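You operate a simulated robot arm through the tools that you are given. There is no shell and no other tool. Be economical: measure what you need, move in short steps, check, and stop when the job is done.

You are at the controls of a simulated two-armed robot. One attempt, no reset.

## Task
On the board on bench one, fold the white cloth in half, so that its two short edges meet.

Only the result counts: the job must be done as asked and must still hold three seconds after the hand-in. Knocking over, shifting, dropping, spilling or breaking anything else fails it. Flat cloth is picked up by pressing the open fingertips on it (5 to 10 N) and closing them slowly along it; thin cloth reads only 2 to 8 mm in the jaws.

## Robot
Two 7-joint arms with two-finger parallel grippers on one trunk, on a base that drives. Base frame: it is fixed to the floor where the robot stands at the start and does not move with it; the origin is under the middle of the robot, x ahead of it, y to its left, z up. Units: mm, rad, N and s.
The left shoulder is at the start at [70, 163, 795], the right one opposite. Places, roughly: board on bench one [700, -100, 700]. Payload 3.43 kg a hand.
The TCP of each hand is the grasp point between the finger pads, 34 mm short of the fingertips. In the tool frame z runs along the fingers and y along their closing line. Largest opening 128 mm; finger width 24, thickness 12; the body of the gripper, 48 by 130 mm, starts 96 mm behind the TCP.
Orientation is told as [roll, pitch, yaw] about the base's x, y, z axes, in that order, counted from this pose: with the fingers straight down and closing along the base's y, the tool's x points along the base's -x, its y along +y and its z along -z.

## Interface
- The arms move only by the tool drive_tool. It takes "left_moves", "right_moves" or both (then of equal length, played together; a hand with none holds still); each is a list of rows, each an object (a shift or turn left out is 0, a gripper value left out holds the last) with "xyz": the shift along the tool's x, y, z in mm, a list of three; "dr": the turn, a rotation vector about the tool's x, y, z in rad, a list of three; "hand": the finger opening in mm, from 0 to 128. In form: [{"xyz": [dx, dy, dz], "dr": [rx, ry, rz], "hand": hand}, ...]. A call has 1 to 12 rows; each row is the pose to reach, as a shift and turn from the pose commanded when the call began, along the tool's axes at that moment. Rows are played at 5 a second. More than 50 mm and 0.15 rad between two rows, or a gripper value outside its range, and nothing of the call is played. A pose out of reach is approached as far as the arm can. The call stops where the force on the tool passes 40 N (or 10 N more than at its start, if that is more) or the arm is blocked; 0.2 s more then pass. Each finger travels about 153 mm/s and halts on what it meets, pressing with about 43 N; the grip force reading is that of the motor and also rises with nothing between the fingers. The clock runs only during rows and for 0.2 s after the last one: add rows that repeat a pose to give the fingers time. It gives the time, the measured TCP pose, the force on the tool (base axes), the opening and the grip force at its end, in the units of the frame above (readings bear some noise), with the torque about the TCP (base axes, N m) and any sound that the robot's microphone picked up.
- Cameras (640 x 400 px; columns grow to the right, rows downward): "scene" is now at [141.1, 10.7, 1009.6]; the picture's right is [0.14, -0.99, -0.00], its down [-0.56, -0.08, -0.82] and it looks along [0.81, 0.12, -0.57] (base axes); focal length 214 px, centre (320, 200). "left" rides on the left gripper at [76, 11, -160] in its tool frame; the picture's right is [-0.15, 0.99, 0.00], its down [-0.88, -0.13, -0.46] and it looks along [-0.45, -0.07, 0.89] (tool axes); focal length 234 px, centre (320, 200). "right" rides on the right gripper at [76, -11, -160] in its tool frame; the picture's right is [0.15, 0.99, 0.00], its down [-0.88, 0.13, -0.46] and it looks along [-0.45, 0.07, 0.89] (tool axes); focal length 234 px, centre (320, 200). There is no depth. A picture from a camera that has moved, and an enlarged one, comes with that camera's place and axes in the base frame and with its lens. The place of the scene camera against the robot may be out by one fixed shift of up to 18 mm in any direction.
- capture(camera): a new picture of that camera. It takes no simulated time.
- raise_lower(by): slides the trunk up (or, below 0, down) by that many mm; the arms and the scene camera ride with it, the base frame stays. It gives what a move gives, with no picture.
- roll_base(legs): drives the robot by 1 to 6 legs, each [ahead, left, turn to the left] in mm, mm and rad, along the robot's own axes; the way and the turn of a leg run together, so that a leg with both is an arc; at most 1500 mm and 3.142 rad a leg. The arms and the cameras ride along, it lands a little off, and it stops where it bumps. It gives what a move gives.
- pan_tilt(pan, tilt): turns the head with the scene camera to pan (to the left, within 1.501 rad either way) and tilt (down, from -0.506 to 1.204), counted from straight ahead of the robot. It gives what a move gives.
- zoom(camera, box): a new picture of the part [left, top, right, bottom] of that camera's present view, enlarged. It takes no simulated time.
- close_job(): hands the job in; it is judged then, once.

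Go step by step. Nothing tells you exact positions but the pictures and the camera data: compare them with the known pose of the tool, close in by small moves and look again before you grip or let go. The budget is 120 turns and 92 pictures, counting those below and the enlarged ones. Unless the task says otherwise, let go and move clear before handing in, and close with one line.

The tools are called after ">>>" by a JSON object that holds its "api" and its "payload". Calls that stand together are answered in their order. drive_tool: Moves the arms, as the interface text tells. Its arguments: {"type":"object","properties":{"left_moves":{"type":"array"},"right_moves":{"type":"array"}},"required":[]} The other tools are called the same way: raise_lower (by) slides the trunk up or down; roll_base (legs) drives the base; pan_tilt (pan, tilt) turns the head that bears the scene camera; capture (camera) takes a picture; zoom (camera, box) takes an enlarged picture of a part of a camera's view; close_job () hands the job in.

At the start:

```text
time_s: 0.0
left_eef_pos: [572.3, 168.4, 932.5]
left_orientation: [0.0, 0.0, -0.001]
left_wrist_force: [-0.2, -0.1, 0.2]
left_moment: [-0.01, -0.03, 0.03]
left_grip_width: 127.9
left_gripper_force: 0.1
right_eef_pos: [468.1, -319.7, 921.6]
right_orientation: [-0.001, 0.001, 0.0]
right_wrist_force: [0.1, 1.0, 0.1]
right_moment: [0.02, 0.0, 0.0]
right_grip_width: 127.9
right_gripper_force: 0.1
trunk travel left (down, up): [-275.0, 665.0]
robot x, y, heading: [-0.5, 3.9, -0.001]
head pan, tilt: [0.141, 0.604]
```

scene: 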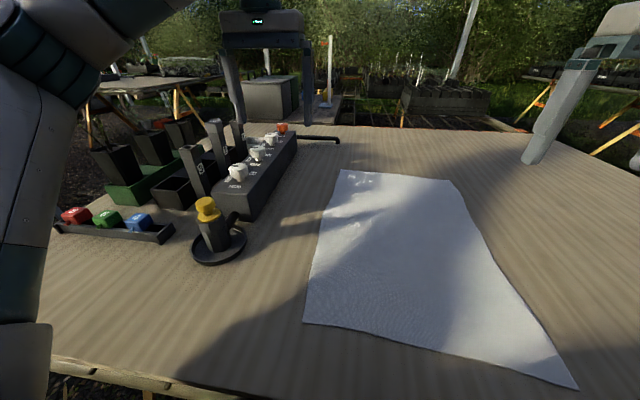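
right: 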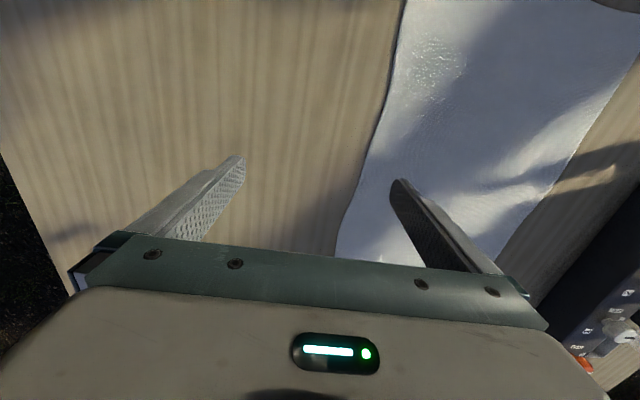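
left: 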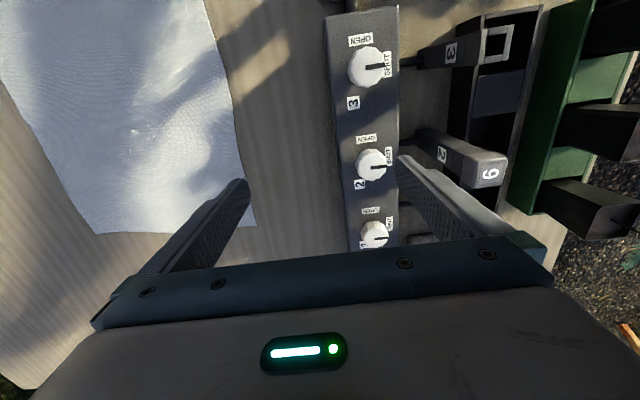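

The cloth's long side runs away from me (roughly x 280–740, y −290 to 20), so its short edges are the far and near ones. I'll centre the robot on the cloth, back off a little, and look again.

>>> {"api": "roll_base", "payload": {"legs": [[-60, 0, 0], [0, -125, 0]]}}

>>> {"api": "pan_tilt", "payload": {"pan": 0, "tilt": 0.8}}

>>> {"api": "capture", "payload": {"camera": "scene"}}

>>> {"api": "capture", "payload": {"camera": "left"}}

>>> {"api": "capture", "payload": {"camera": "right"}}

```text
time_s: 1.8
left_eef_pos: [514.4, 41.3, 933.0]
left_orientation: [0.002, -0.002, -0.003]
left_wrist_force: [-0.5, -0.8, -0.4]
left_moment: [0.05, -0.03, 0.05]
left_grip_width: 128.0
left_gripper_force: 0.1
right_eef_pos: [407.9, -446.0, 922.1]
right_orientation: [0.002, 0.0, -0.004]
right_wrist_force: [0.6, -0.6, -0.8]
right_moment: [0.02, 0.0, -0.02]
right_grip_width: 128.0
right_gripper_force: 0.2
trunk travel left (down, up): [-275.0, 665.0]
robot x, y, heading: [-56.8, -121.8, -0.001]
head pan, tilt: [0.141, 0.604]
```

```text
time_s: 2.6
left_eef_pos: [514.2, 42.5, 931.3]
left_orientation: [-0.001, -0.001, -0.005]
left_wrist_force: [0.2, 0.0, 0.8]
left_moment: [-0.01, 0.04, -0.01]
left_grip_width: 128.0
left_gripper_force: 0.0
right_eef_pos: [407.4, -445.0, 921.5]
right_orientation: [0.001, 0.001, -0.005]
right_wrist_force: [-0.2, -0.1, -0.3]
right_moment: [0.01, 0.01, -0.03]
right_grip_width: 128.2
right_gripper_force: 0.0
trunk travel left (down, up): [-275.0, 665.0]
robot x, y, heading: [-57.6, -128.6, -0.008]
head pan, tilt: [0.0, 0.799]
```

```text
88 pictures are left
camera scene: at [74.8, -126.4, 993.1], right [0.0, -1.0, 0.0], down [-0.72, 0.0, -0.7], along [0.7, 0.0, -0.72], focal length 214 px, centre (320, 200)
```

scene: 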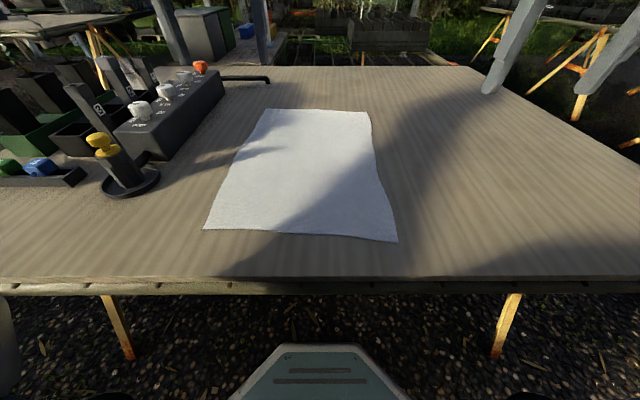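

```text
87 pictures are left
camera left: at [438.6, 54.2, 1091.0], right [0.15, 0.99, 0.0], down [0.88, -0.13, 0.46], along [0.45, -0.07, -0.89], focal length 234 px, centre (320, 200)
```

left: 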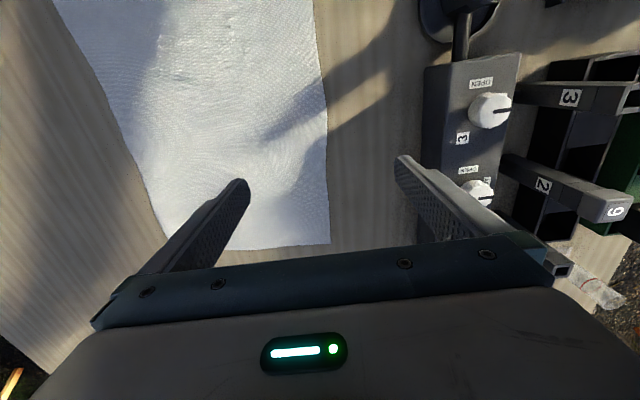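

```text
86 pictures are left
camera right: at [331.3, -456.6, 1082.0], right [-0.14, 0.99, 0.0], down [0.88, 0.13, 0.46], along [0.45, 0.07, -0.89], focal length 234 px, centre (320, 200)
```

right: 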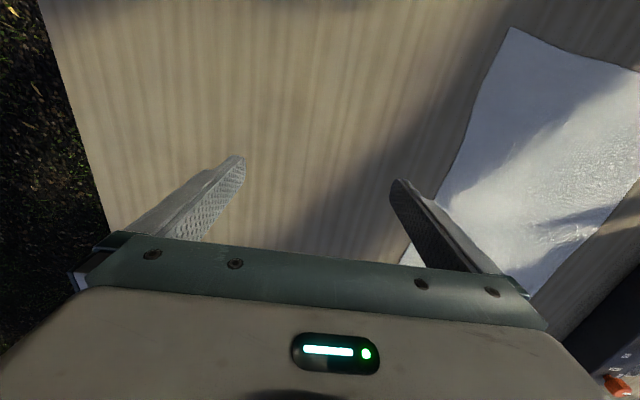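

Scene and hand views put the far corners near (750, 28) and (755, −300), with the near ones near (260, −265) and (285, 50). I'll bring both hands above the far corners and look.

>>> {"api": "drive_tool", "payload": {"left_moves": [{"xyz": [-21, -5, 14]}, {"xyz": [-41, -9, 29]}, {"xyz": [-62, -14, 43]}, {"xyz": [-83, -19, 58]}, {"xyz": [-103, -23, 72]}, {"xyz": [-124, -28, 87]}, {"xyz": [-145, -33, 101]}, {"xyz": [-165, -37, 116]}, {"xyz": [-186, -42, 130]}, {"xyz": [-186, -42, 130]}], "right_moves": [{"xyz": [-33, 19, 13]}, {"xyz": [-65, 39, 27]}, {"xyz": [-98, 58, 40]}, {"xyz": [-130, 78, 53]}, {"xyz": [-163, 97, 67]}, {"xyz": [-195, 117, 80]}, {"xyz": [-228, 136, 93]}, {"xyz": [-260, 156, 107]}, {"xyz": [-293, 175, 120]}, {"xyz": [-293, 175, 120]}]}}

>>> {"api": "capture", "payload": {"camera": "left"}}

>>> {"api": "capture", "payload": {"camera": "right"}}

>>> {"api": "capture", "payload": {"camera": "scene"}}

```text
time_s: 4.8
left_eef_pos: [697.9, -1.2, 804.1]
left_orientation: [-0.001, 0.001, -0.007]
left_wrist_force: [-0.2, -0.4, -0.1]
left_moment: [0.03, -0.02, -0.01]
left_grip_width: 128.2
left_gripper_force: 0.1
right_eef_pos: [700.1, -268.1, 800.9]
right_orientation: [0.001, 0.0, -0.003]
right_wrist_force: [-0.6, -0.3, 0.1]
right_moment: [-0.03, -0.02, -0.02]
right_grip_width: 127.7
right_gripper_force: 0.2
trunk travel left (down, up): [-275.0, 665.0]
robot x, y, heading: [-60.9, -126.6, -0.005]
head pan, tilt: [0.0, 0.799]
```

```text
85 pictures are left
camera left: at [621.5, 10.5, 962.5], right [0.15, 0.99, 0.0], down [0.88, -0.13, 0.46], along [0.45, -0.07, -0.89], focal length 234 px, centre (320, 200)
```

left: 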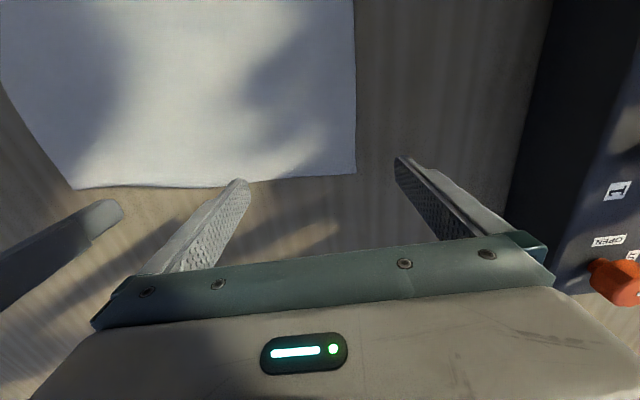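

```text
84 pictures are left
camera right: at [623.1, -280.9, 961.2], right [-0.14, 0.99, 0.0], down [0.88, 0.13, 0.46], along [0.45, 0.07, -0.89], focal length 234 px, centre (320, 200)
```

right: 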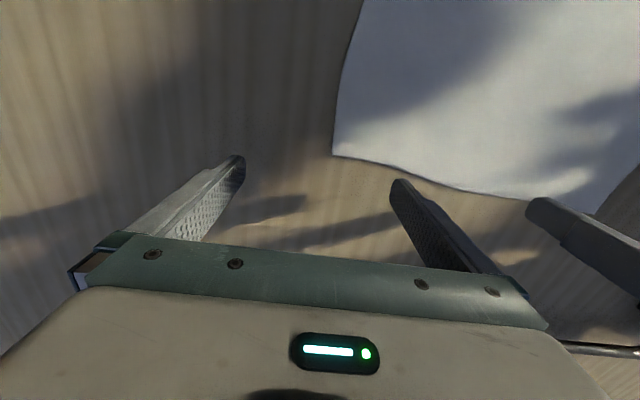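

```text
83 pictures are left
camera scene: at [74.5, -126.6, 993.1], right [0.0, -1.0, 0.0], down [-0.72, 0.0, -0.7], along [0.7, 0.0, -0.72], focal length 214 px, centre (320, 200)
```

scene: 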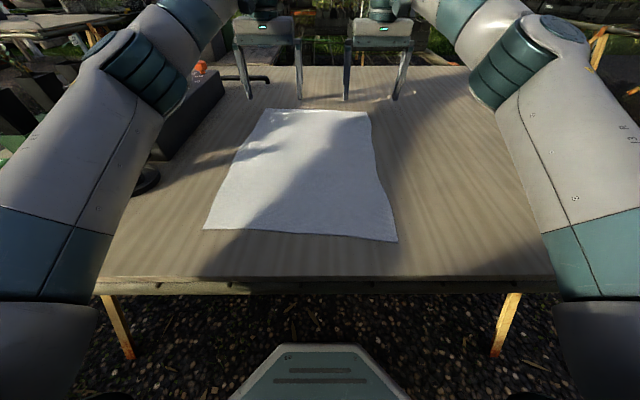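

Cross-checking corner B between the two hand cameras puts the cloth surface at z ≈ 740, higher than stated. The corners come out at A (710, 32), B (685, −256), C (247, −240) and D (272, 50). I'll position both hands just above the far edge, inset from the corners, with small openings.

>>> {"api": "drive_tool", "payload": {"left_moves": [{"xyz": [-1, -4, 0], "hand": 40}, {"xyz": [-2, -7, 10], "hand": 40}, {"xyz": [-2, -7, 18], "hand": 40}, {"xyz": [-2, -7, 18], "hand": 40}], "right_moves": [{"xyz": [8, 26, 0], "hand": 40}, {"xyz": [17, 52, 8], "hand": 40}, {"xyz": [17, 52, 15], "hand": 40}, {"xyz": [17, 52, 15], "hand": 40}]}}

>>> {"api": "capture", "payload": {"camera": "left"}}

>>> {"api": "capture", "payload": {"camera": "right"}}

```text
time_s: 5.8
left_eef_pos: [701.3, -7.3, 785.4]
left_orientation: [-0.001, 0.0, -0.004]
left_wrist_force: [-0.4, -0.4, -0.2]
left_moment: [-0.01, -0.02, -0.01]
left_grip_width: 39.9
left_gripper_force: 0.1
right_eef_pos: [682.7, -219.9, 784.7]
right_orientation: [0.0, -0.001, -0.003]
right_wrist_force: [0.3, 1.0, -1.2]
right_moment: [0.01, 0.02, 0.01]
right_grip_width: 39.8
right_gripper_force: 0.1
trunk travel left (down, up): [-275.0, 665.0]
robot x, y, heading: [-59.1, -124.9, -0.0]
head pan, tilt: [0.0, 0.799]
```

```text
82 pictures are left
camera left: at [626.0, 4.1, 943.5], right [0.15, 0.99, 0.0], down [0.88, -0.13, 0.46], along [0.45, -0.07, -0.89], focal length 234 px, centre (320, 200)
```

left: 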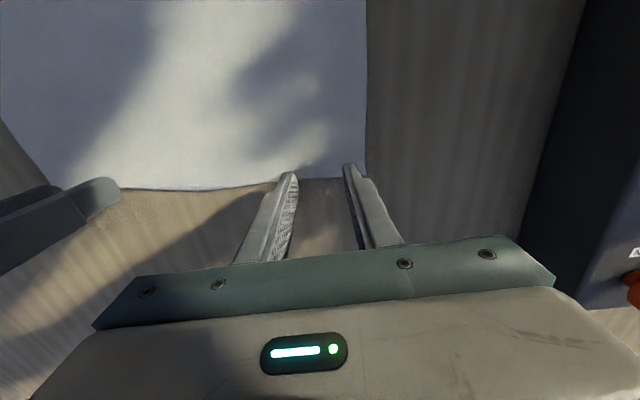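

```text
81 pictures are left
camera right: at [606.7, -231.5, 945.0], right [-0.14, 0.99, 0.0], down [0.88, 0.13, 0.46], along [0.45, 0.06, -0.89], focal length 234 px, centre (320, 200)
```

right: 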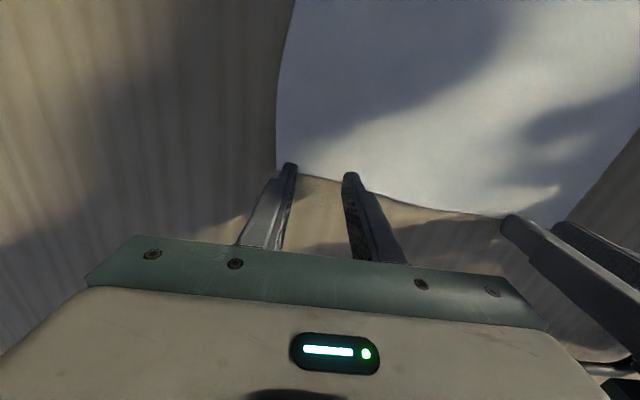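

Both hands sit over the edge about as planned. I'll descend in small steps to find contact.

>>> {"api": "drive_tool", "payload": {"left_moves": [{"xyz": [0, 0, 3]}, {"xyz": [0, 0, 6]}, {"xyz": [0, 0, 8]}, {"xyz": [0, 0, 10]}], "right_moves": [{"xyz": [4, 0, 3]}, {"xyz": [4, 0, 6]}, {"xyz": [4, 0, 8]}, {"xyz": [4, 0, 10]}]}}

```text
time_s: 6.8
left_eef_pos: [701.5, -6.1, 774.6]
left_orientation: [0.001, -0.001, -0.003]
left_wrist_force: [-0.4, 0.1, -0.6]
left_moment: [0.01, -0.01, 0.01]
left_grip_width: 40.0
left_gripper_force: 0.1
right_eef_pos: [679.1, -219.7, 775.9]
right_orientation: [-0.001, 0.001, -0.003]
right_wrist_force: [-0.2, -1.3, -0.9]
right_moment: [-0.01, -0.01, 0.02]
right_grip_width: 39.8
right_gripper_force: 0.0
trunk travel left (down, up): [-275.0, 665.0]
robot x, y, heading: [-62.4, -122.5, -0.002]
head pan, tilt: [0.0, 0.799]
```

>>> {"api": "drive_tool", "payload": {"left_moves": [{"xyz": [0, 0, 1.5]}, {"xyz": [0, 0, 3]}, {"xyz": [0, 0, 4]}], "right_moves": [{"xyz": [0, 0, 1.5]}, {"xyz": [0, 0, 3]}, {"xyz": [0, 0, 4]}]}}

>>> {"api": "capture", "payload": {"camera": "left"}}

>>> {"api": "capture", "payload": {"camera": "right"}}

```text
time_s: 7.6
left_eef_pos: [702.0, -8.1, 773.6]
left_orientation: [0.0, -0.004, -0.003]
left_wrist_force: [5.9, 0.9, 25.6]
left_moment: [0.14, -0.12, -0.03]
left_grip_width: 40.0
left_gripper_force: 0.1
right_eef_pos: [678.4, -219.8, 775.0]
right_orientation: [0.0, -0.002, -0.004]
right_wrist_force: [0.2, 0.4, 0.2]
right_moment: [-0.01, 0.01, 0.01]
right_grip_width: 40.0
right_gripper_force: 0.0
trunk travel left (down, up): [-275.0, 665.0]
robot x, y, heading: [-58.4, -126.1, -0.001]
head pan, tilt: [0.0, 0.799]
```

```text
80 pictures are left
camera left: at [624.3, 4.3, 931.7], right [0.15, 0.99, 0.0], down [0.88, -0.13, 0.46], along [0.46, -0.07, -0.89], focal length 234 px, centre (320, 200)
```

left: 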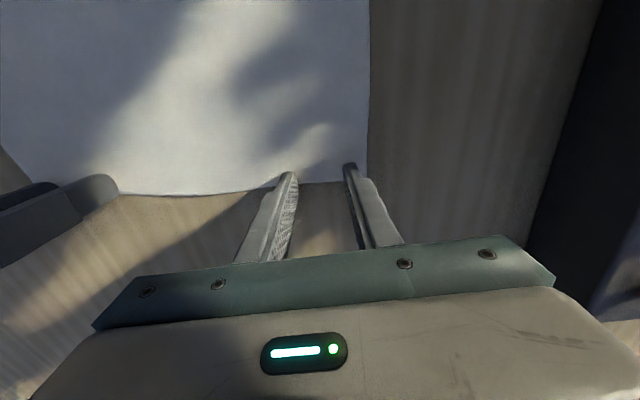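

```text
79 pictures are left
camera right: at [602.2, -231.1, 934.8], right [-0.14, 0.99, 0.0], down [0.88, 0.13, 0.46], along [0.45, 0.07, -0.89], focal length 234 px, centre (320, 200)
```

right: 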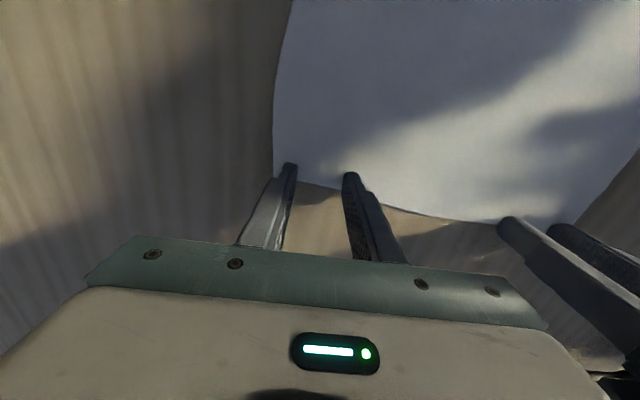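

Left has contact at z ≈ 773.6 (25 N, too much); right is not touching yet. I'll ease the left up and lower the right.

>>> {"api": "drive_tool", "payload": {"left_moves": [{"xyz": [0, 0, -0.5]}, {"xyz": [0, 0, -1]}], "right_moves": [{"xyz": [0, 0, 0.5]}, {"xyz": [0, 0, 1]}]}}

```text
time_s: 8.2
left_eef_pos: [699.2, -8.2, 774.0]
left_orientation: [0.0, -0.003, -0.003]
left_wrist_force: [7.0, 1.3, 28.3]
left_moment: [0.01, -0.17, -0.03]
left_grip_width: 39.8
left_gripper_force: 0.0
right_eef_pos: [677.3, -219.4, 775.0]
right_orientation: [0.002, -0.003, -0.005]
right_wrist_force: [0.6, 0.8, 3.8]
right_moment: [0.02, -0.04, -0.01]
right_grip_width: 39.8
right_gripper_force: 0.0
trunk travel left (down, up): [-275.0, 665.0]
robot x, y, heading: [-60.6, -127.6, -0.007]
head pan, tilt: [0.0, 0.799]
```

>>> {"api": "drive_tool", "payload": {"left_moves": [{"xyz": [0, 0, -0.8]}, {"xyz": [0, 0, -1.2]}], "right_moves": [{"xyz": [0, 0, 0.2]}, {"xyz": [0, 0, 0.3]}]}}

```text
time_s: 8.8
left_eef_pos: [700.1, -8.3, 773.8]
left_orientation: [0.001, -0.002, -0.005]
left_wrist_force: [4.0, -1.0, 16.9]
left_moment: [-0.12, -0.08, 0.04]
left_grip_width: 39.8
left_gripper_force: 0.0
right_eef_pos: [678.2, -219.0, 773.4]
right_orientation: [0.002, -0.003, -0.005]
right_wrist_force: [1.4, -0.2, 13.9]
right_moment: [-0.14, 0.05, 0.02]
right_grip_width: 39.8
right_gripper_force: 0.2
trunk travel left (down, up): [-275.0, 665.0]
robot x, y, heading: [-62.0, -123.4, -0.005]
head pan, tilt: [0.0, 0.799]
```

>>> {"api": "drive_tool", "payload": {"left_moves": [{"xyz": [0, 0, -0.8]}, {"xyz": [0, 0, -0.8], "hand": 36}, {"xyz": [0, 0, -0.8], "hand": 32}, {"xyz": [0, 0, -0.8], "hand": 28}, {"xyz": [0, 0, -0.8], "hand": 24}, {"xyz": [0, 0, -0.8], "hand": 20}], "right_moves": [{"xyz": [0, 0, -0.5]}, {"xyz": [0, 0, -0.5], "hand": 36}, {"xyz": [0, 0, -0.5], "hand": 32}, {"xyz": [0, 0, -0.5], "hand": 28}, {"xyz": [0, 0, -0.5], "hand": 24}, {"xyz": [0, 0, -0.5], "hand": 20}]}}

>>> {"api": "zoom", "payload": {"camera": "left", "box": [220, 100, 420, 225]}}

>>> {"api": "zoom", "payload": {"camera": "right", "box": [220, 100, 420, 225]}}

```text
time_s: 10.2
left_eef_pos: [700.0, -6.9, 775.2]
left_orientation: [0.001, -0.002, -0.004]
left_wrist_force: [0.3, -0.3, 0.4]
left_moment: [0.03, 0.03, -0.02]
left_grip_width: 20.2
left_gripper_force: 0.1
right_eef_pos: [678.2, -218.7, 774.2]
right_orientation: [0.0, -0.003, -0.002]
right_wrist_force: [0.3, 0.9, 22.4]
right_moment: [-0.01, 0.04, -0.01]
right_grip_width: 17.4
right_gripper_force: 0.0
trunk travel left (down, up): [-275.0, 665.0]
robot x, y, heading: [-61.0, -127.8, -0.004]
head pan, tilt: [0.0, 0.799]
```

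```text
3.20 times, centred on (320, 162) of left
camera zoom: at [624.5, 4.6, 932.6], right [0.15, 0.99, 0.0], down [0.88, -0.13, 0.46], along [0.45, -0.07, -0.89], focal length 749 px, centre (320, 320)
```

zoom: 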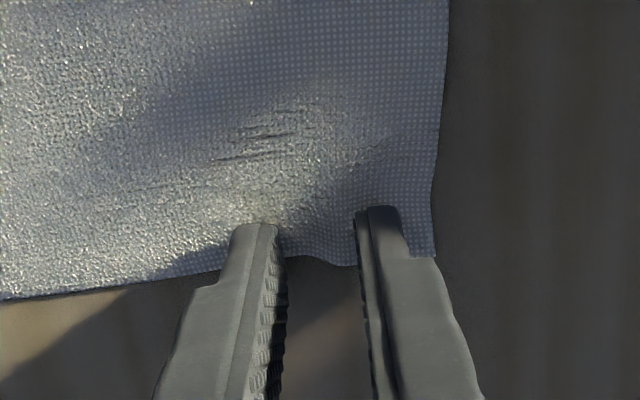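

```text
3.20 times, centred on (320, 162) of right
camera zoom: at [602.4, -230.7, 934.2], right [-0.14, 0.99, 0.0], down [0.88, 0.13, 0.46], along [0.45, 0.07, -0.89], focal length 749 px, centre (320, 320)
```

zoom: 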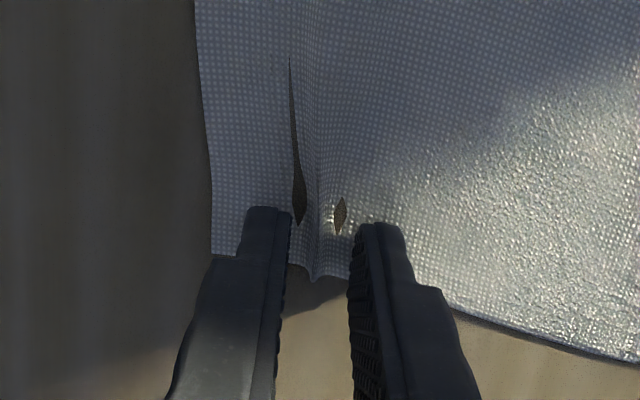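

Ridges are forming. I'll press the left slightly more, ease the right, and continue closing.

>>> {"api": "drive_tool", "payload": {"left_moves": [{"xyz": [0, 0, 0.5], "hand": 24}, {"xyz": [0, 0, 0.9], "hand": 24}], "right_moves": [{"xyz": [0, 0, -0.3]}, {"xyz": [0, 0, -0.5]}]}}

```text
time_s: 10.8
left_eef_pos: [701.9, -5.8, 773.7]
left_orientation: [-0.001, -0.001, -0.003]
left_wrist_force: [-0.9, 0.2, 2.4]
left_moment: [0.02, 0.0, -0.02]
left_grip_width: 24.1
left_gripper_force: 0.0
right_eef_pos: [680.0, -219.1, 774.2]
right_orientation: [0.001, -0.002, -0.003]
right_wrist_force: [0.5, 1.6, 18.7]
right_moment: [0.02, 0.04, 0.0]
right_grip_width: 18.0
right_gripper_force: 0.1
trunk travel left (down, up): [-275.0, 665.0]
robot x, y, heading: [-61.8, -125.1, -0.005]
head pan, tilt: [0.0, 0.799]
```

>>> {"api": "drive_tool", "payload": {"left_moves": [{"xyz": [0, 0, -2], "hand": 40}, {"xyz": [0, 0, -2], "hand": 40}, {"xyz": [0, 0, -2]}, {"xyz": [0, 0, 0]}, {"xyz": [0, 0, 0.5]}, {"xyz": [0, 0, 0.7]}], "right_moves": [{"xyz": [0, 0, -0.2], "hand": 15}, {"xyz": [0, 0, -0.4], "hand": 12}, {"xyz": [0, 0, -0.6], "hand": 9}, {"xyz": [0, 0, -0.8], "hand": 6}, {"xyz": [0, 0, -0.8], "hand": 3}, {"xyz": [0, 0, -0.8], "hand": 0}]}}

```text
time_s: 12.2
left_eef_pos: [701.3, -7.4, 774.0]
left_orientation: [0.0, -0.002, -0.005]
left_wrist_force: [-0.4, 0.8, 5.7]
left_moment: [0.03, -0.01, 0.01]
left_grip_width: 40.1
left_gripper_force: 1.1
right_eef_pos: [678.6, -220.4, 773.8]
right_orientation: [0.0, -0.002, -0.004]
right_wrist_force: [0.3, -1.2, 14.6]
right_moment: [-0.03, -0.06, -0.03]
right_grip_width: 2.0
right_gripper_force: 36.9
trunk travel left (down, up): [-275.0, 665.0]
robot x, y, heading: [-57.9, -124.7, -0.003]
head pan, tilt: [0.0, 0.799]
```

Right reads 2.0 mm, which fits gripped cloth. Now I'll close the left with a bit more press.

>>> {"api": "drive_tool", "payload": {"left_moves": [{"xyz": [0, 0, 0.5], "hand": 36}, {"xyz": [0, 0, 0.5], "hand": 32}, {"xyz": [0, 0, 0.6], "hand": 28}, {"xyz": [0, 0, 0.7], "hand": 24}, {"xyz": [0, 0, 0.7], "hand": 20}, {"xyz": [0, 0, 0.7], "hand": 16}]}}

>>> {"api": "zoom", "payload": {"camera": "left", "box": [220, 100, 420, 225]}}

>>> {"api": "zoom", "payload": {"camera": "right", "box": [220, 100, 420, 225]}}

```text
time_s: 13.6
left_eef_pos: [701.1, -7.5, 772.9]
left_orientation: [0.0, -0.001, -0.004]
left_wrist_force: [0.9, -3.2, 12.3]
left_moment: [-0.09, 0.0, 0.03]
left_grip_width: 15.8
left_gripper_force: 0.1
right_eef_pos: [678.6, -220.5, 772.8]
right_orientation: [-0.001, -0.002, -0.003]
right_wrist_force: [1.7, 1.4, 9.5]
right_moment: [0.05, -0.04, 0.03]
right_grip_width: 2.1
right_gripper_force: 36.5
trunk travel left (down, up): [-275.0, 665.0]
robot x, y, heading: [-56.0, -125.5, -0.003]
head pan, tilt: [0.0, 0.799]
```

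```text
3.20 times, centred on (320, 162) of left
camera zoom: at [624.2, 3.7, 932.0], right [0.15, 0.99, 0.0], down [0.88, -0.13, 0.46], along [0.45, -0.07, -0.89], focal length 749 px, centre (320, 320)
```

zoom: 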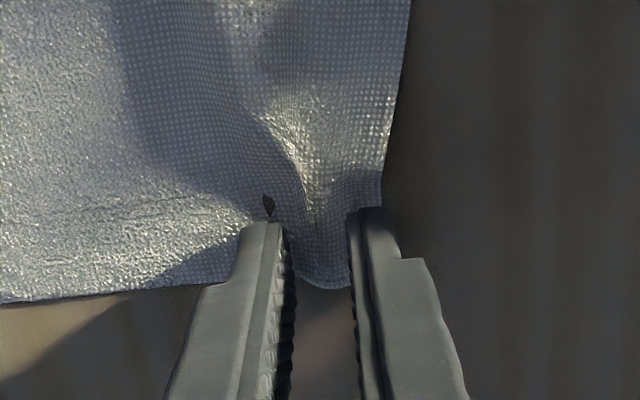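

```text
3.20 times, centred on (320, 162) of right
camera zoom: at [601.8, -231.5, 934.3], right [-0.14, 0.99, 0.0], down [0.88, 0.13, 0.46], along [0.45, 0.07, -0.89], focal length 749 px, centre (320, 320)
```

zoom: 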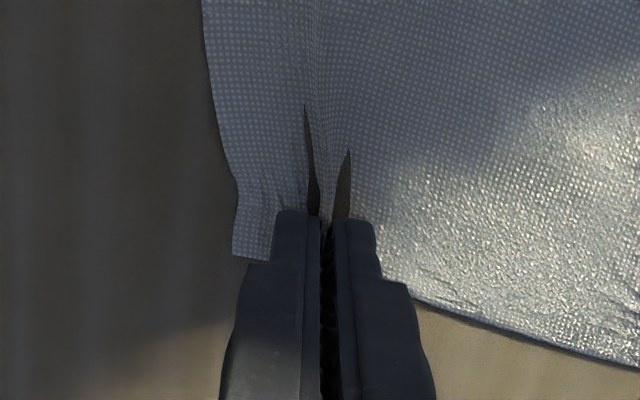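

>>> {"api": "drive_tool", "payload": {"left_moves": [{"xyz": [0, 0, 0], "hand": 12}, {"xyz": [0, 0, 0], "hand": 9}, {"xyz": [0, 0, 0], "hand": 6}, {"xyz": [0, 0, -0.2], "hand": 3}, {"xyz": [0, 0, -0.3], "hand": 0}, {"xyz": [0, 0, -0.3], "hand": 0}]}}

>>> {"api": "zoom", "payload": {"camera": "left", "box": [220, 100, 420, 225]}}

```text
time_s: 15.0
left_eef_pos: [701.1, -9.2, 772.8]
left_orientation: [0.001, -0.001, -0.007]
left_wrist_force: [-2.4, -8.8, 15.6]
left_moment: [-0.37, 0.11, 0.04]
left_grip_width: 2.5
left_gripper_force: 36.8
right_eef_pos: [678.2, -220.3, 773.3]
right_orientation: [0.002, -0.002, -0.004]
right_wrist_force: [1.3, 8.9, 5.9]
right_moment: [0.34, -0.05, 0.0]
right_grip_width: 1.9
right_gripper_force: 36.6
trunk travel left (down, up): [-275.0, 665.0]
robot x, y, heading: [-61.6, -127.1, -0.003]
head pan, tilt: [0.0, 0.799]
```

```text
3.20 times, centred on (320, 162) of left
camera zoom: at [624.3, 3.2, 932.1], right [0.15, 0.99, 0.0], down [0.88, -0.13, 0.46], along [0.45, -0.07, -0.89], focal length 749 px, centre (320, 320)
```

zoom: 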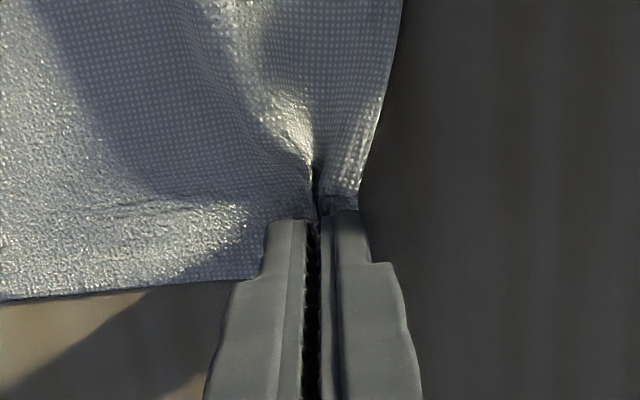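

Both hands hold the edge (2.5 and 1.9 mm). I'll start lifting along an arc towards me, tilting the fingers forward as the flap turns, and check the grip early.

>>> {"api": "drive_tool", "payload": {"left_moves": [{"xyz": [1, -1.5, -8], "dr": [0, -0.02, 0]}, {"xyz": [3.6, -1.5, -25.7], "dr": [0, -0.05, 0]}, {"xyz": [10.9, -1.5, -50.8], "dr": [0, -0.1, 0]}, {"xyz": [21.8, -1, -75], "dr": [0, -0.15, 0]}, {"xyz": [36.1, -0.5, -97.8], "dr": [0, -0.2, 0]}], "right_moves": [{"xyz": [1, 1.5, -8], "dr": [0, -0.02, 0]}, {"xyz": [3.6, 1.5, -25.7], "dr": [0, -0.05, 0]}, {"xyz": [10.9, 2, -50.8], "dr": [0, -0.1, 0]}, {"xyz": [21.8, 2, -75], "dr": [0, -0.15, 0]}, {"xyz": [36.1, 2.5, -97.8], "dr": [0, -0.2, 0]}]}}

>>> {"api": "capture", "payload": {"camera": "scene"}}

>>> {"api": "capture", "payload": {"camera": "left"}}

```text
time_s: 16.2
left_eef_pos: [668.1, -7.6, 868.5]
left_orientation: [0.0, -0.203, -0.003]
left_wrist_force: [-1.0, -5.9, 0.4]
left_moment: [-0.2, 0.01, -0.02]
left_grip_width: 2.2
left_gripper_force: 37.4
right_eef_pos: [643.5, -216.3, 870.9]
right_orientation: [0.0, -0.202, -0.002]
right_wrist_force: [0.6, 6.2, 0.4]
right_moment: [0.17, -0.01, 0.03]
right_grip_width: 1.9
right_gripper_force: 36.9
trunk travel left (down, up): [-275.0, 665.0]
robot x, y, heading: [-61.1, -123.6, -0.006]
head pan, tilt: [0.0, 0.799]
```

```text
73 pictures are left
camera scene: at [73.9, -126.3, 993.2], right [0.0, -1.0, 0.0], down [-0.72, 0.0, -0.7], along [0.7, 0.0, -0.72], focal length 214 px, centre (320, 200)
```

scene: 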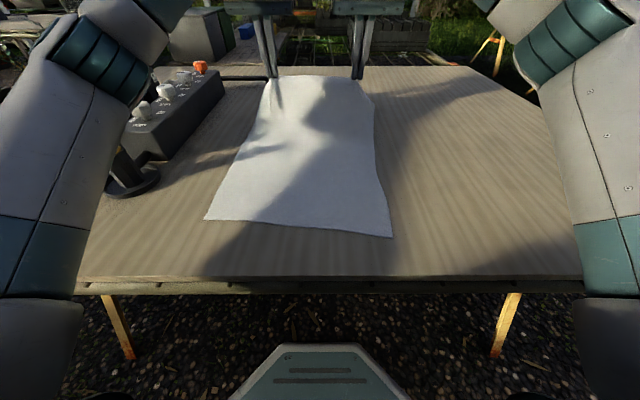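

```text
72 pictures are left
camera left: at [560.4, 3.9, 1008.4], right [0.15, 0.99, 0.03], down [0.77, -0.13, 0.62], along [0.62, -0.07, -0.78], focal length 234 px, centre (320, 200)
```

left: 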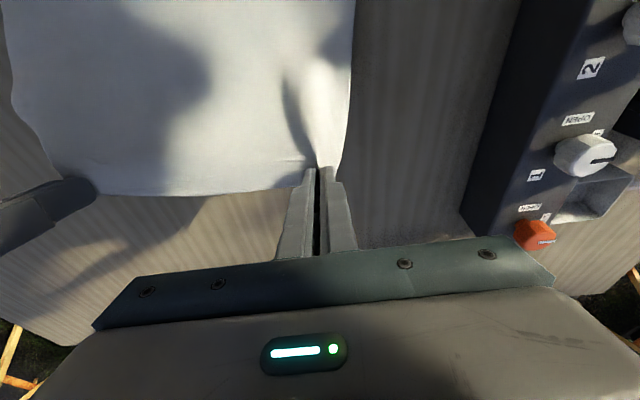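

The edge is held along its width and the grips are secure. I'll carry on over the fold with more slack.

>>> {"api": "drive_tool", "payload": {"left_moves": [{"xyz": [16, -1, -17], "dr": [0, -0.05, 0]}, {"xyz": [32, -1, -33], "dr": [0, -0.1, 0]}, {"xyz": [52, 0, -46], "dr": [0, -0.15, 0]}, {"xyz": [71, 0, -58], "dr": [0, -0.2, 0]}, {"xyz": [91, 1, -69], "dr": [0, -0.25, 0]}, {"xyz": [111, 2, -80], "dr": [0, -0.3, 0]}, {"xyz": [131, 3, -89], "dr": [0, -0.35, 0]}, {"xyz": [151, 4, -97], "dr": [0, -0.4, 0]}, {"xyz": [172, 5, -103], "dr": [0, -0.45, 0]}, {"xyz": [192, 6, -108], "dr": [0, -0.5, 0]}], "right_moves": [{"xyz": [16, 1, -17], "dr": [0, -0.05, 0]}, {"xyz": [32, 2, -33], "dr": [0, -0.1, 0]}, {"xyz": [52, 3, -46], "dr": [0, -0.15, 0]}, {"xyz": [71, 4, -58], "dr": [0, -0.2, 0]}, {"xyz": [91, 5, -69], "dr": [0, -0.25, 0]}, {"xyz": [111, 6, -80], "dr": [0, -0.3, 0]}, {"xyz": [131, 7, -89], "dr": [0, -0.35, 0]}, {"xyz": [151, 8, -97], "dr": [0, -0.4, 0]}, {"xyz": [172, 9, -103], "dr": [0, -0.45, 0]}, {"xyz": [192, 10, -108], "dr": [0, -0.5, 0]}]}}

>>> {"api": "capture", "payload": {"camera": "scene"}}

>>> {"api": "capture", "payload": {"camera": "left"}}

>>> {"api": "capture", "payload": {"camera": "right"}}

```text
time_s: 18.4
left_eef_pos: [455.7, -0.5, 935.8]
left_orientation: [0.0, -0.701, -0.003]
left_wrist_force: [-0.9, -1.2, -0.4]
left_moment: [-0.01, -0.02, -0.01]
left_grip_width: 2.3
left_gripper_force: 36.3
right_eef_pos: [435.8, -205.2, 938.1]
right_orientation: [0.0, -0.701, -0.004]
right_wrist_force: [0.2, 1.2, -0.3]
right_moment: [0.01, 0.01, -0.01]
right_grip_width: 2.1
right_gripper_force: 37.2
trunk travel left (down, up): [-275.0, 665.0]
robot x, y, heading: [-63.5, -124.2, -0.006]
head pan, tilt: [0.0, 0.799]
```

```text
71 pictures are left
camera scene: at [74.3, -126.3, 993.1], right [0.0, -1.0, 0.0], down [-0.72, 0.0, -0.7], along [0.7, 0.0, -0.72], focal length 214 px, centre (320, 200)
```

scene: 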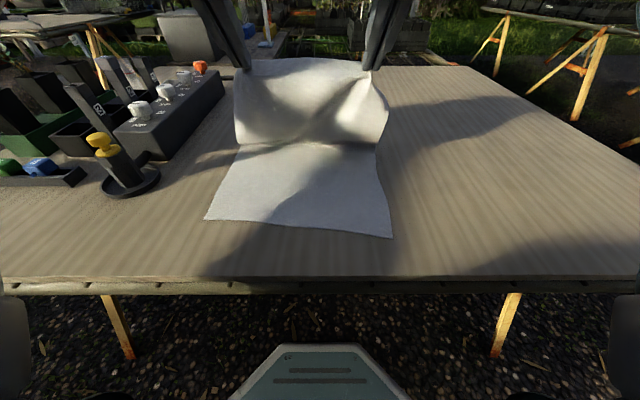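

```text
70 pictures are left
camera left: at [293.8, 11.4, 1008.1], right [0.12, 0.99, 0.09], down [0.38, -0.13, 0.92], along [0.92, -0.07, -0.39], focal length 234 px, centre (320, 200)
```

left: 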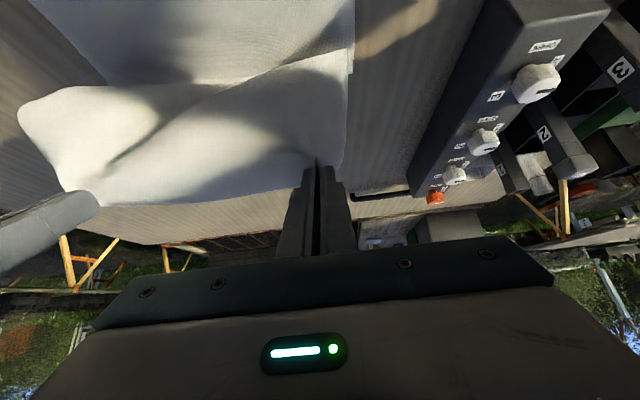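

```text
69 pictures are left
camera right: at [273.5, -215.9, 1011.7], right [-0.11, 0.99, -0.09], down [0.38, 0.13, 0.92], along [0.92, 0.06, -0.39], focal length 234 px, centre (320, 200)
```

right: 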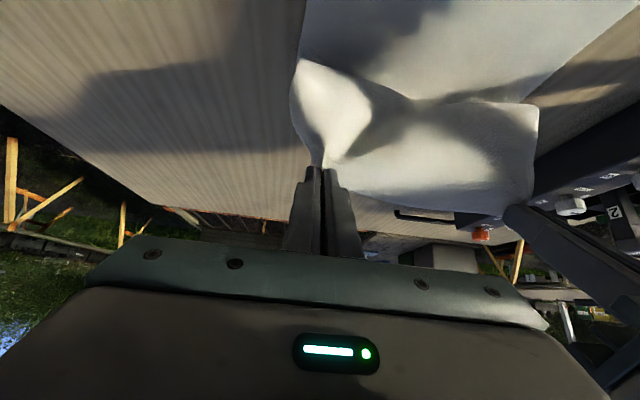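

The flap stands up cleanly and the near edge lies at about x 293 (left) to 258 (right). I'll drive the base back 100 mm to gain room for laying it down.

>>> {"api": "roll_base", "payload": {"legs": [[-100, 0, 0]]}}

>>> {"api": "capture", "payload": {"camera": "scene"}}

```text
time_s: 19.5
left_eef_pos: [354.3, -0.4, 936.3]
left_orientation: [0.001, -0.701, -0.004]
left_wrist_force: [-0.4, -1.7, 0.6]
left_moment: [-0.01, 0.03, -0.02]
left_grip_width: 2.2
left_gripper_force: 37.6
right_eef_pos: [334.7, -203.5, 938.5]
right_orientation: [0.001, -0.701, -0.003]
right_wrist_force: [0.0, 0.9, -0.2]
right_moment: [0.02, 0.0, 0.05]
right_grip_width: 2.2
right_gripper_force: 36.6
trunk travel left (down, up): [-275.0, 665.0]
robot x, y, heading: [-159.4, -124.3, -0.006]
head pan, tilt: [0.0, 0.799]
```

```text
68 pictures are left
camera scene: at [-26.6, -126.0, 993.2], right [0.0, -1.0, 0.0], down [-0.72, 0.0, -0.7], along [0.7, 0.0, -0.72], focal length 214 px, centre (320, 200)
```

scene: 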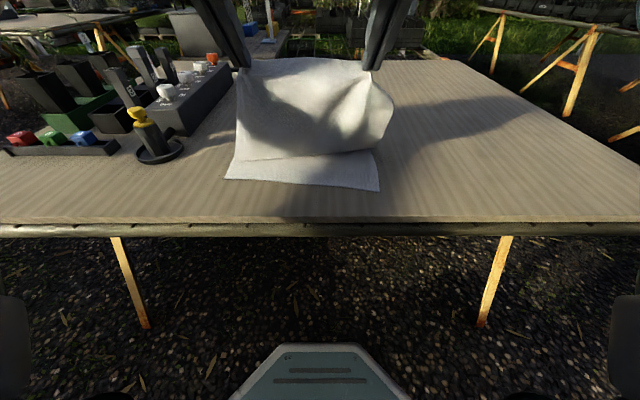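

Near corners now read about (287, 56) and (256, −232). I'll lay the flap down in an arc, stopping about 25 mm above the near edge.

>>> {"api": "drive_tool", "payload": {"left_moves": [{"xyz": [23, 2, 1], "dr": [0, -0.05, 0]}, {"xyz": [47, 4, 3], "dr": [0, -0.1, 0]}, {"xyz": [69, 6, 8], "dr": [0, -0.15, 0]}, {"xyz": [92, 8, 14.5], "dr": [0, -0.2, 0]}, {"xyz": [111, 10, 22], "dr": [0, -0.25, 0]}, {"xyz": [131, 12, 31], "dr": [0, -0.3, 0]}, {"xyz": [146, 13, 39], "dr": [0, -0.35, 0]}, {"xyz": [161.5, 14, 48], "dr": [0, -0.4, 0]}, {"xyz": [170, 15, 53], "dr": [0, -0.45, 0]}, {"xyz": [178, 15, 58], "dr": [0, -0.5, 0]}, {"xyz": [178, 15, 58], "dr": [0, -0.5, 0]}], "right_moves": [{"xyz": [23, 2, 1], "dr": [0, -0.05, 0]}, {"xyz": [47, 4, 3], "dr": [0, -0.1, 0]}, {"xyz": [69, 6, 8], "dr": [0, -0.15, 0]}, {"xyz": [92, 8, 14.5], "dr": [0, -0.2, 0]}, {"xyz": [111, 10, 22], "dr": [0, -0.25, 0]}, {"xyz": [131, 12, 31], "dr": [0, -0.3, 0]}, {"xyz": [146, 13, 39], "dr": [0, -0.35, 0]}, {"xyz": [161.5, 14, 48], "dr": [0, -0.4, 0]}, {"xyz": [170, 15, 53], "dr": [0, -0.45, 0]}, {"xyz": [178, 15, 58], "dr": [0, -0.5, 0]}, {"xyz": [178, 15, 58], "dr": [0, -0.5, 0]}]}}

>>> {"api": "capture", "payload": {"camera": "scene"}}

>>> {"api": "capture", "payload": {"camera": "left"}}

>>> {"api": "capture", "payload": {"camera": "right"}}

```text
time_s: 21.2
left_eef_pos: [325.3, -21.7, 864.2]
left_orientation: [0.02, -1.063, -0.012]
left_wrist_force: [0.6, 8.8, 0.5]
left_moment: [-0.53, 0.12, -1.31]
left_grip_width: 2.1
left_gripper_force: 37.2
left hand out of reach, approached as far as the arm can: row 5, 6, 7, 8
right_eef_pos: [277.5, -154.3, 840.0]
right_orientation: [-0.009, -1.067, -0.012]
right_wrist_force: [-0.3, -9.3, -0.4]
right_moment: [0.69, -0.11, 0.93]
right_grip_width: 1.8
right_gripper_force: 36.5
right hand out of reach, approached as far as the arm can: row 5, 6, 7, 8
trunk travel left (down, up): [-275.0, 665.0]
robot x, y, heading: [-156.1, -122.2, -0.005]
head pan, tilt: [0.0, 0.799]
stopped in row 8 (left hand): the force on the tool passed its limit (the readings are from after the stop); the commanded pose is now the measured one
```

```text
67 pictures are left
camera scene: at [-25.4, -126.0, 993.0], right [0.0, -1.0, 0.0], down [-0.72, 0.0, -0.7], along [0.7, 0.0, -0.72], focal length 214 px, centre (320, 200)
```

scene: 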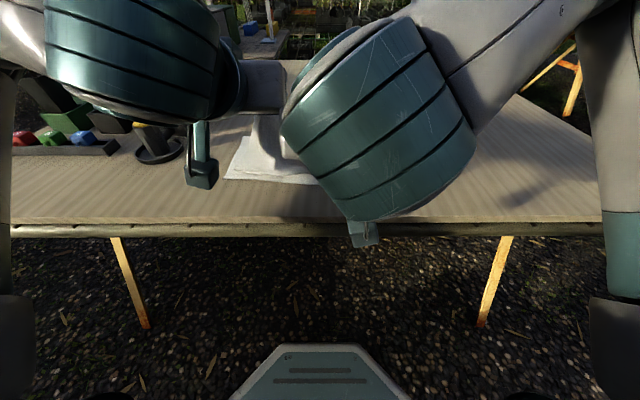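

```text
66 pictures are left
camera left: at [149.0, -11.2, 873.8], right [0.06, 0.99, 0.14], down [0.03, -0.14, 0.99], along [1.0, -0.06, -0.04], focal length 234 px, centre (320, 200)
```

left: 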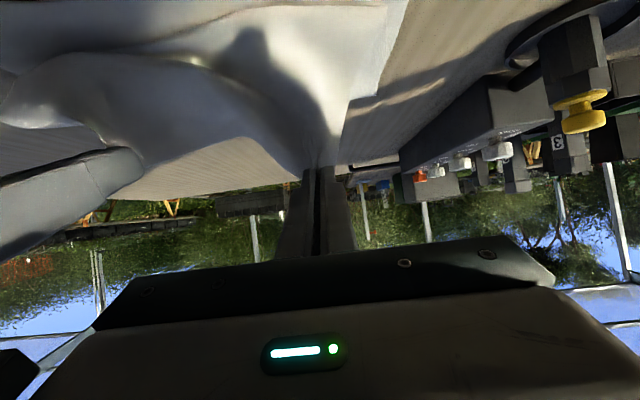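

```text
65 pictures are left
camera right: at [99.4, -162.9, 850.7], right [-0.05, 0.99, -0.13], down [0.03, 0.13, 0.99], along [1.0, 0.05, -0.04], focal length 234 px, centre (320, 200)
```

right: 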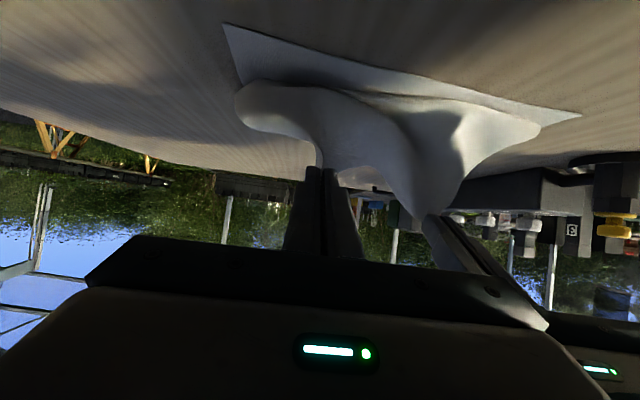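

The wrists met each other at that tilt and were out of reach. I'll back off to the previous raised pose, then retreat the base so the arms have more room.

>>> {"api": "drive_tool", "payload": {"left_moves": [{"xyz": [-10, 8, -1], "dr": [0, 0.05, 0]}, {"xyz": [-30, 16, -4], "dr": [0, 0.14, 0]}, {"xyz": [-55, 22, -7], "dr": [0, 0.26, 0]}, {"xyz": [-77, 22, -10], "dr": [0, 0.363, 0]}, {"xyz": [-77, 22, -10], "dr": [0, 0.363, 0]}], "right_moves": [{"xyz": [-15, -15, 0], "dr": [0, 0.05, 0]}, {"xyz": [-45, -32, 1], "dr": [0, 0.14, 0]}, {"xyz": [-80, -44, 2], "dr": [0, 0.26, 0]}, {"xyz": [-114, -50, 3], "dr": [0, 0.366, 0]}, {"xyz": [-114, -50, 3], "dr": [0, 0.366, 0]}]}}

>>> {"api": "capture", "payload": {"camera": "scene"}}

```text
time_s: 22.4
left_eef_pos: [354.4, 0.5, 938.4]
left_orientation: [0.013, -0.7, -0.003]
left_wrist_force: [0.2, -0.5, -0.8]
left_moment: [-0.02, 0.0, -0.03]
left_grip_width: 2.1
left_gripper_force: 36.7
right_eef_pos: [333.1, -201.5, 937.4]
right_orientation: [-0.005, -0.699, -0.013]
right_wrist_force: [0.7, 1.3, -0.1]
right_moment: [0.08, -0.03, 0.03]
right_grip_width: 2.2
right_gripper_force: 36.8
trunk travel left (down, up): [-275.0, 665.0]
robot x, y, heading: [-156.0, -123.3, -0.006]
head pan, tilt: [0.0, 0.799]
```

```text
64 pictures are left
camera scene: at [-25.6, -125.9, 993.0], right [0.0, -1.0, 0.0], down [-0.72, 0.0, -0.7], along [0.7, 0.0, -0.72], focal length 214 px, centre (320, 200)
```

scene: 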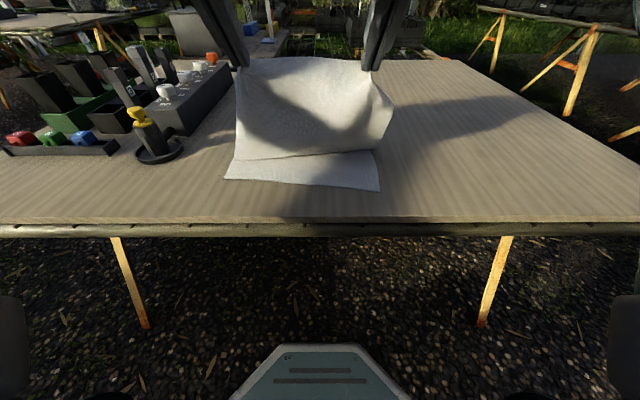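

>>> {"api": "drive_tool", "payload": {"left_moves": [{"xyz": [-25.5, 0, 21.5]}, {"xyz": [-51, 0, 43]}, {"xyz": [-76.5, 0, 64.4]}, {"xyz": [-76.5, 0, 64.4]}], "right_moves": [{"xyz": [-25.5, 0, 21.5]}, {"xyz": [-51, 0, 43]}, {"xyz": [-76.5, 0, 64.4]}, {"xyz": [-76.5, 0, 64.4]}]}}

>>> {"api": "roll_base", "payload": {"legs": [[-100, 0, 0]]}}

>>> {"api": "drive_tool", "payload": {"left_moves": [{"xyz": [-25.5, 0, 21.5]}, {"xyz": [-51, 0, 43]}, {"xyz": [-61.2, 0, 51.5]}, {"xyz": [-61.2, 0, 51.5]}], "right_moves": [{"xyz": [-25.5, 0, 21.5]}, {"xyz": [-51, 0, 43]}, {"xyz": [-61.2, 0, 51.5]}, {"xyz": [-61.2, 0, 51.5]}]}}

>>> {"api": "roll_base", "payload": {"legs": [[-80, 0, 0]]}}

>>> {"api": "capture", "payload": {"camera": "scene"}}

```text
time_s: 23.4
left_eef_pos: [453.3, 2.9, 935.9]
left_orientation: [0.013, -0.701, -0.003]
left_wrist_force: [-0.4, -3.1, 0.5]
left_moment: [-0.07, -0.01, -0.09]
left_grip_width: 2.1
left_gripper_force: 37.4
right_eef_pos: [432.1, -203.6, 937.0]
right_orientation: [-0.007, -0.702, -0.014]
right_wrist_force: [0.6, 3.3, -0.4]
right_moment: [0.05, 0.0, 0.07]
right_grip_width: 1.9
right_gripper_force: 36.8
trunk travel left (down, up): [-275.0, 665.0]
robot x, y, heading: [-160.4, -123.4, -0.005]
head pan, tilt: [0.0, 0.799]
```

```text
time_s: 24.6
left_eef_pos: [351.9, 2.7, 937.9]
left_orientation: [0.013, -0.701, -0.002]
left_wrist_force: [-0.3, -3.0, 1.1]
left_moment: [-0.1, 0.02, -0.08]
left_grip_width: 2.1
left_gripper_force: 36.8
right_eef_pos: [330.8, -200.8, 937.2]
right_orientation: [-0.004, -0.7, -0.012]
right_wrist_force: [0.5, 3.1, -0.1]
right_moment: [0.07, -0.04, 0.09]
right_grip_width: 2.1
right_gripper_force: 36.9
trunk travel left (down, up): [-275.0, 665.0]
robot x, y, heading: [-255.0, -123.8, -0.0]
head pan, tilt: [0.0, 0.799]
```

```text
time_s: 25.6
left_eef_pos: [432.4, 6.1, 937.6]
left_orientation: [0.012, -0.7, -0.003]
left_wrist_force: [-0.6, -4.4, 0.4]
left_moment: [-0.07, 0.02, -0.07]
left_grip_width: 2.2
left_gripper_force: 37.5
right_eef_pos: [411.2, -201.0, 936.5]
right_orientation: [-0.008, -0.702, -0.014]
right_wrist_force: [1.0, 3.8, -0.5]
right_moment: [0.09, 0.0, 0.08]
right_grip_width: 2.0
right_gripper_force: 37.3
trunk travel left (down, up): [-275.0, 665.0]
robot x, y, heading: [-258.0, -122.5, -0.001]
head pan, tilt: [0.0, 0.799]
```

```text
time_s: 26.6
left_eef_pos: [351.0, 6.0, 937.4]
left_orientation: [0.012, -0.702, 0.0]
left_wrist_force: [-1.2, -5.0, 0.2]
left_moment: [-0.1, -0.02, -0.06]
left_grip_width: 2.3
left_gripper_force: 36.7
right_eef_pos: [331.2, -199.9, 937.6]
right_orientation: [-0.005, -0.701, -0.012]
right_wrist_force: [-0.1, 4.1, -0.3]
right_moment: [0.11, -0.01, 0.12]
right_grip_width: 2.1
right_gripper_force: 36.6
trunk travel left (down, up): [-275.0, 665.0]
robot x, y, heading: [-344.5, -121.7, -0.005]
head pan, tilt: [0.0, 0.799]
```

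```text
63 pictures are left
camera scene: at [-208.1, -125.3, 993.2], right [0.0, -1.0, 0.0], down [-0.72, 0.0, -0.7], along [0.7, 0.0, -0.72], focal length 214 px, centre (320, 200)
```

scene: 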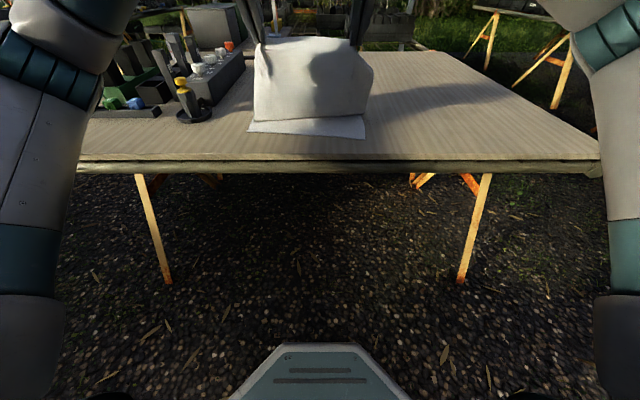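

Room is now ample. I'll lay the flap down again along the same arc, in part, and check.

>>> {"api": "drive_tool", "payload": {"left_moves": [{"xyz": [23, 1, 1], "dr": [0, -0.05, 0]}, {"xyz": [47, 2, 3], "dr": [0, -0.1, 0]}, {"xyz": [69, 3, 8], "dr": [0, -0.15, 0]}, {"xyz": [92, 4, 14.5], "dr": [0, -0.2, 0]}, {"xyz": [111, 5, 22], "dr": [0, -0.25, 0]}, {"xyz": [131, 6, 31], "dr": [0, -0.3, 0]}, {"xyz": [131, 6, 31], "dr": [0, -0.3, 0]}], "right_moves": [{"xyz": [23, 1, 1], "dr": [0, -0.05, 0]}, {"xyz": [47, 3, 3], "dr": [0, -0.1, 0]}, {"xyz": [69, 4, 8], "dr": [0, -0.15, 0]}, {"xyz": [92, 6, 14.5], "dr": [0, -0.2, 0]}, {"xyz": [111, 7, 22], "dr": [0, -0.25, 0]}, {"xyz": [131, 8, 31], "dr": [0, -0.3, 0]}, {"xyz": [131, 8, 31], "dr": [0, -0.3, 0]}]}}

>>> {"api": "capture", "payload": {"camera": "scene"}}

>>> {"api": "capture", "payload": {"camera": "right"}}

>>> {"api": "capture", "payload": {"camera": "left"}}

```text
time_s: 28.2
left_eef_pos: [271.7, 12.4, 827.9]
left_orientation: [0.017, -1.001, -0.006]
left_wrist_force: [0.2, -2.2, 0.6]
left_moment: [-0.05, 0.01, -0.01]
left_grip_width: 2.0
left_gripper_force: 37.8
right_eef_pos: [251.3, -192.0, 827.3]
right_orientation: [-0.009, -1.002, -0.007]
right_wrist_force: [0.3, 3.2, -0.7]
right_moment: [0.04, -0.03, 0.1]
right_grip_width: 2.0
right_gripper_force: 37.0
trunk travel left (down, up): [-275.0, 665.0]
robot x, y, heading: [-339.8, -119.4, -0.002]
head pan, tilt: [0.0, 0.799]
```

```text
62 pictures are left
camera scene: at [-207.1, -125.3, 993.1], right [0.0, -1.0, 0.0], down [-0.72, 0.0, -0.7], along [0.7, 0.0, -0.72], focal length 214 px, centre (320, 200)
```

scene: 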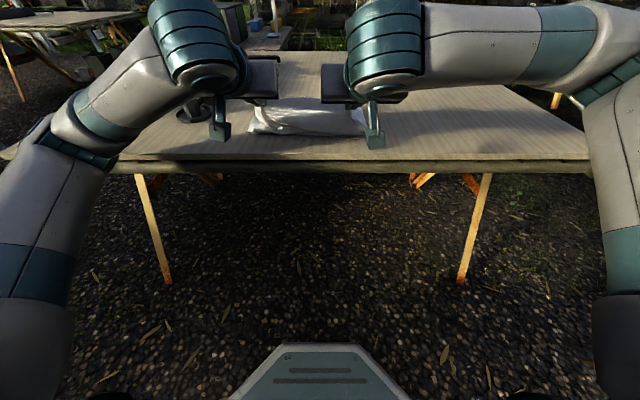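

```text
61 pictures are left
camera right: at [74.8, -201.3, 851.0], right [-0.06, 0.99, -0.13], down [0.09, 0.13, 0.99], along [0.99, 0.05, -0.1], focal length 234 px, centre (320, 200)
```

right: 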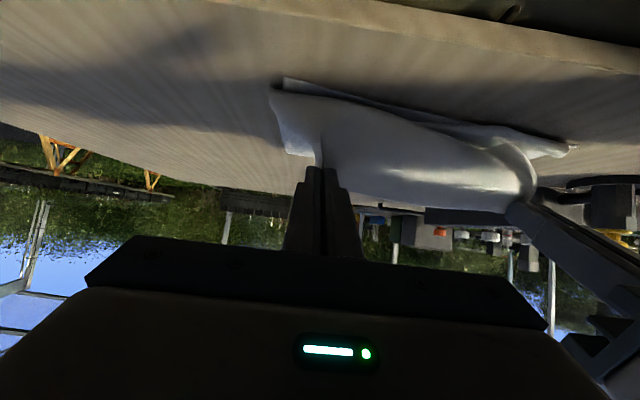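

```text
60 pictures are left
camera left: at [95.5, 22.0, 848.6], right [0.07, 0.99, 0.13], down [0.09, -0.14, 0.99], along [0.99, -0.06, -0.1], focal length 234 px, centre (320, 200)
```

left: 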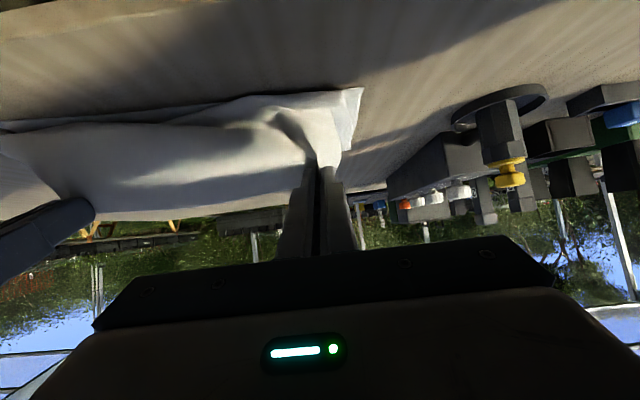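

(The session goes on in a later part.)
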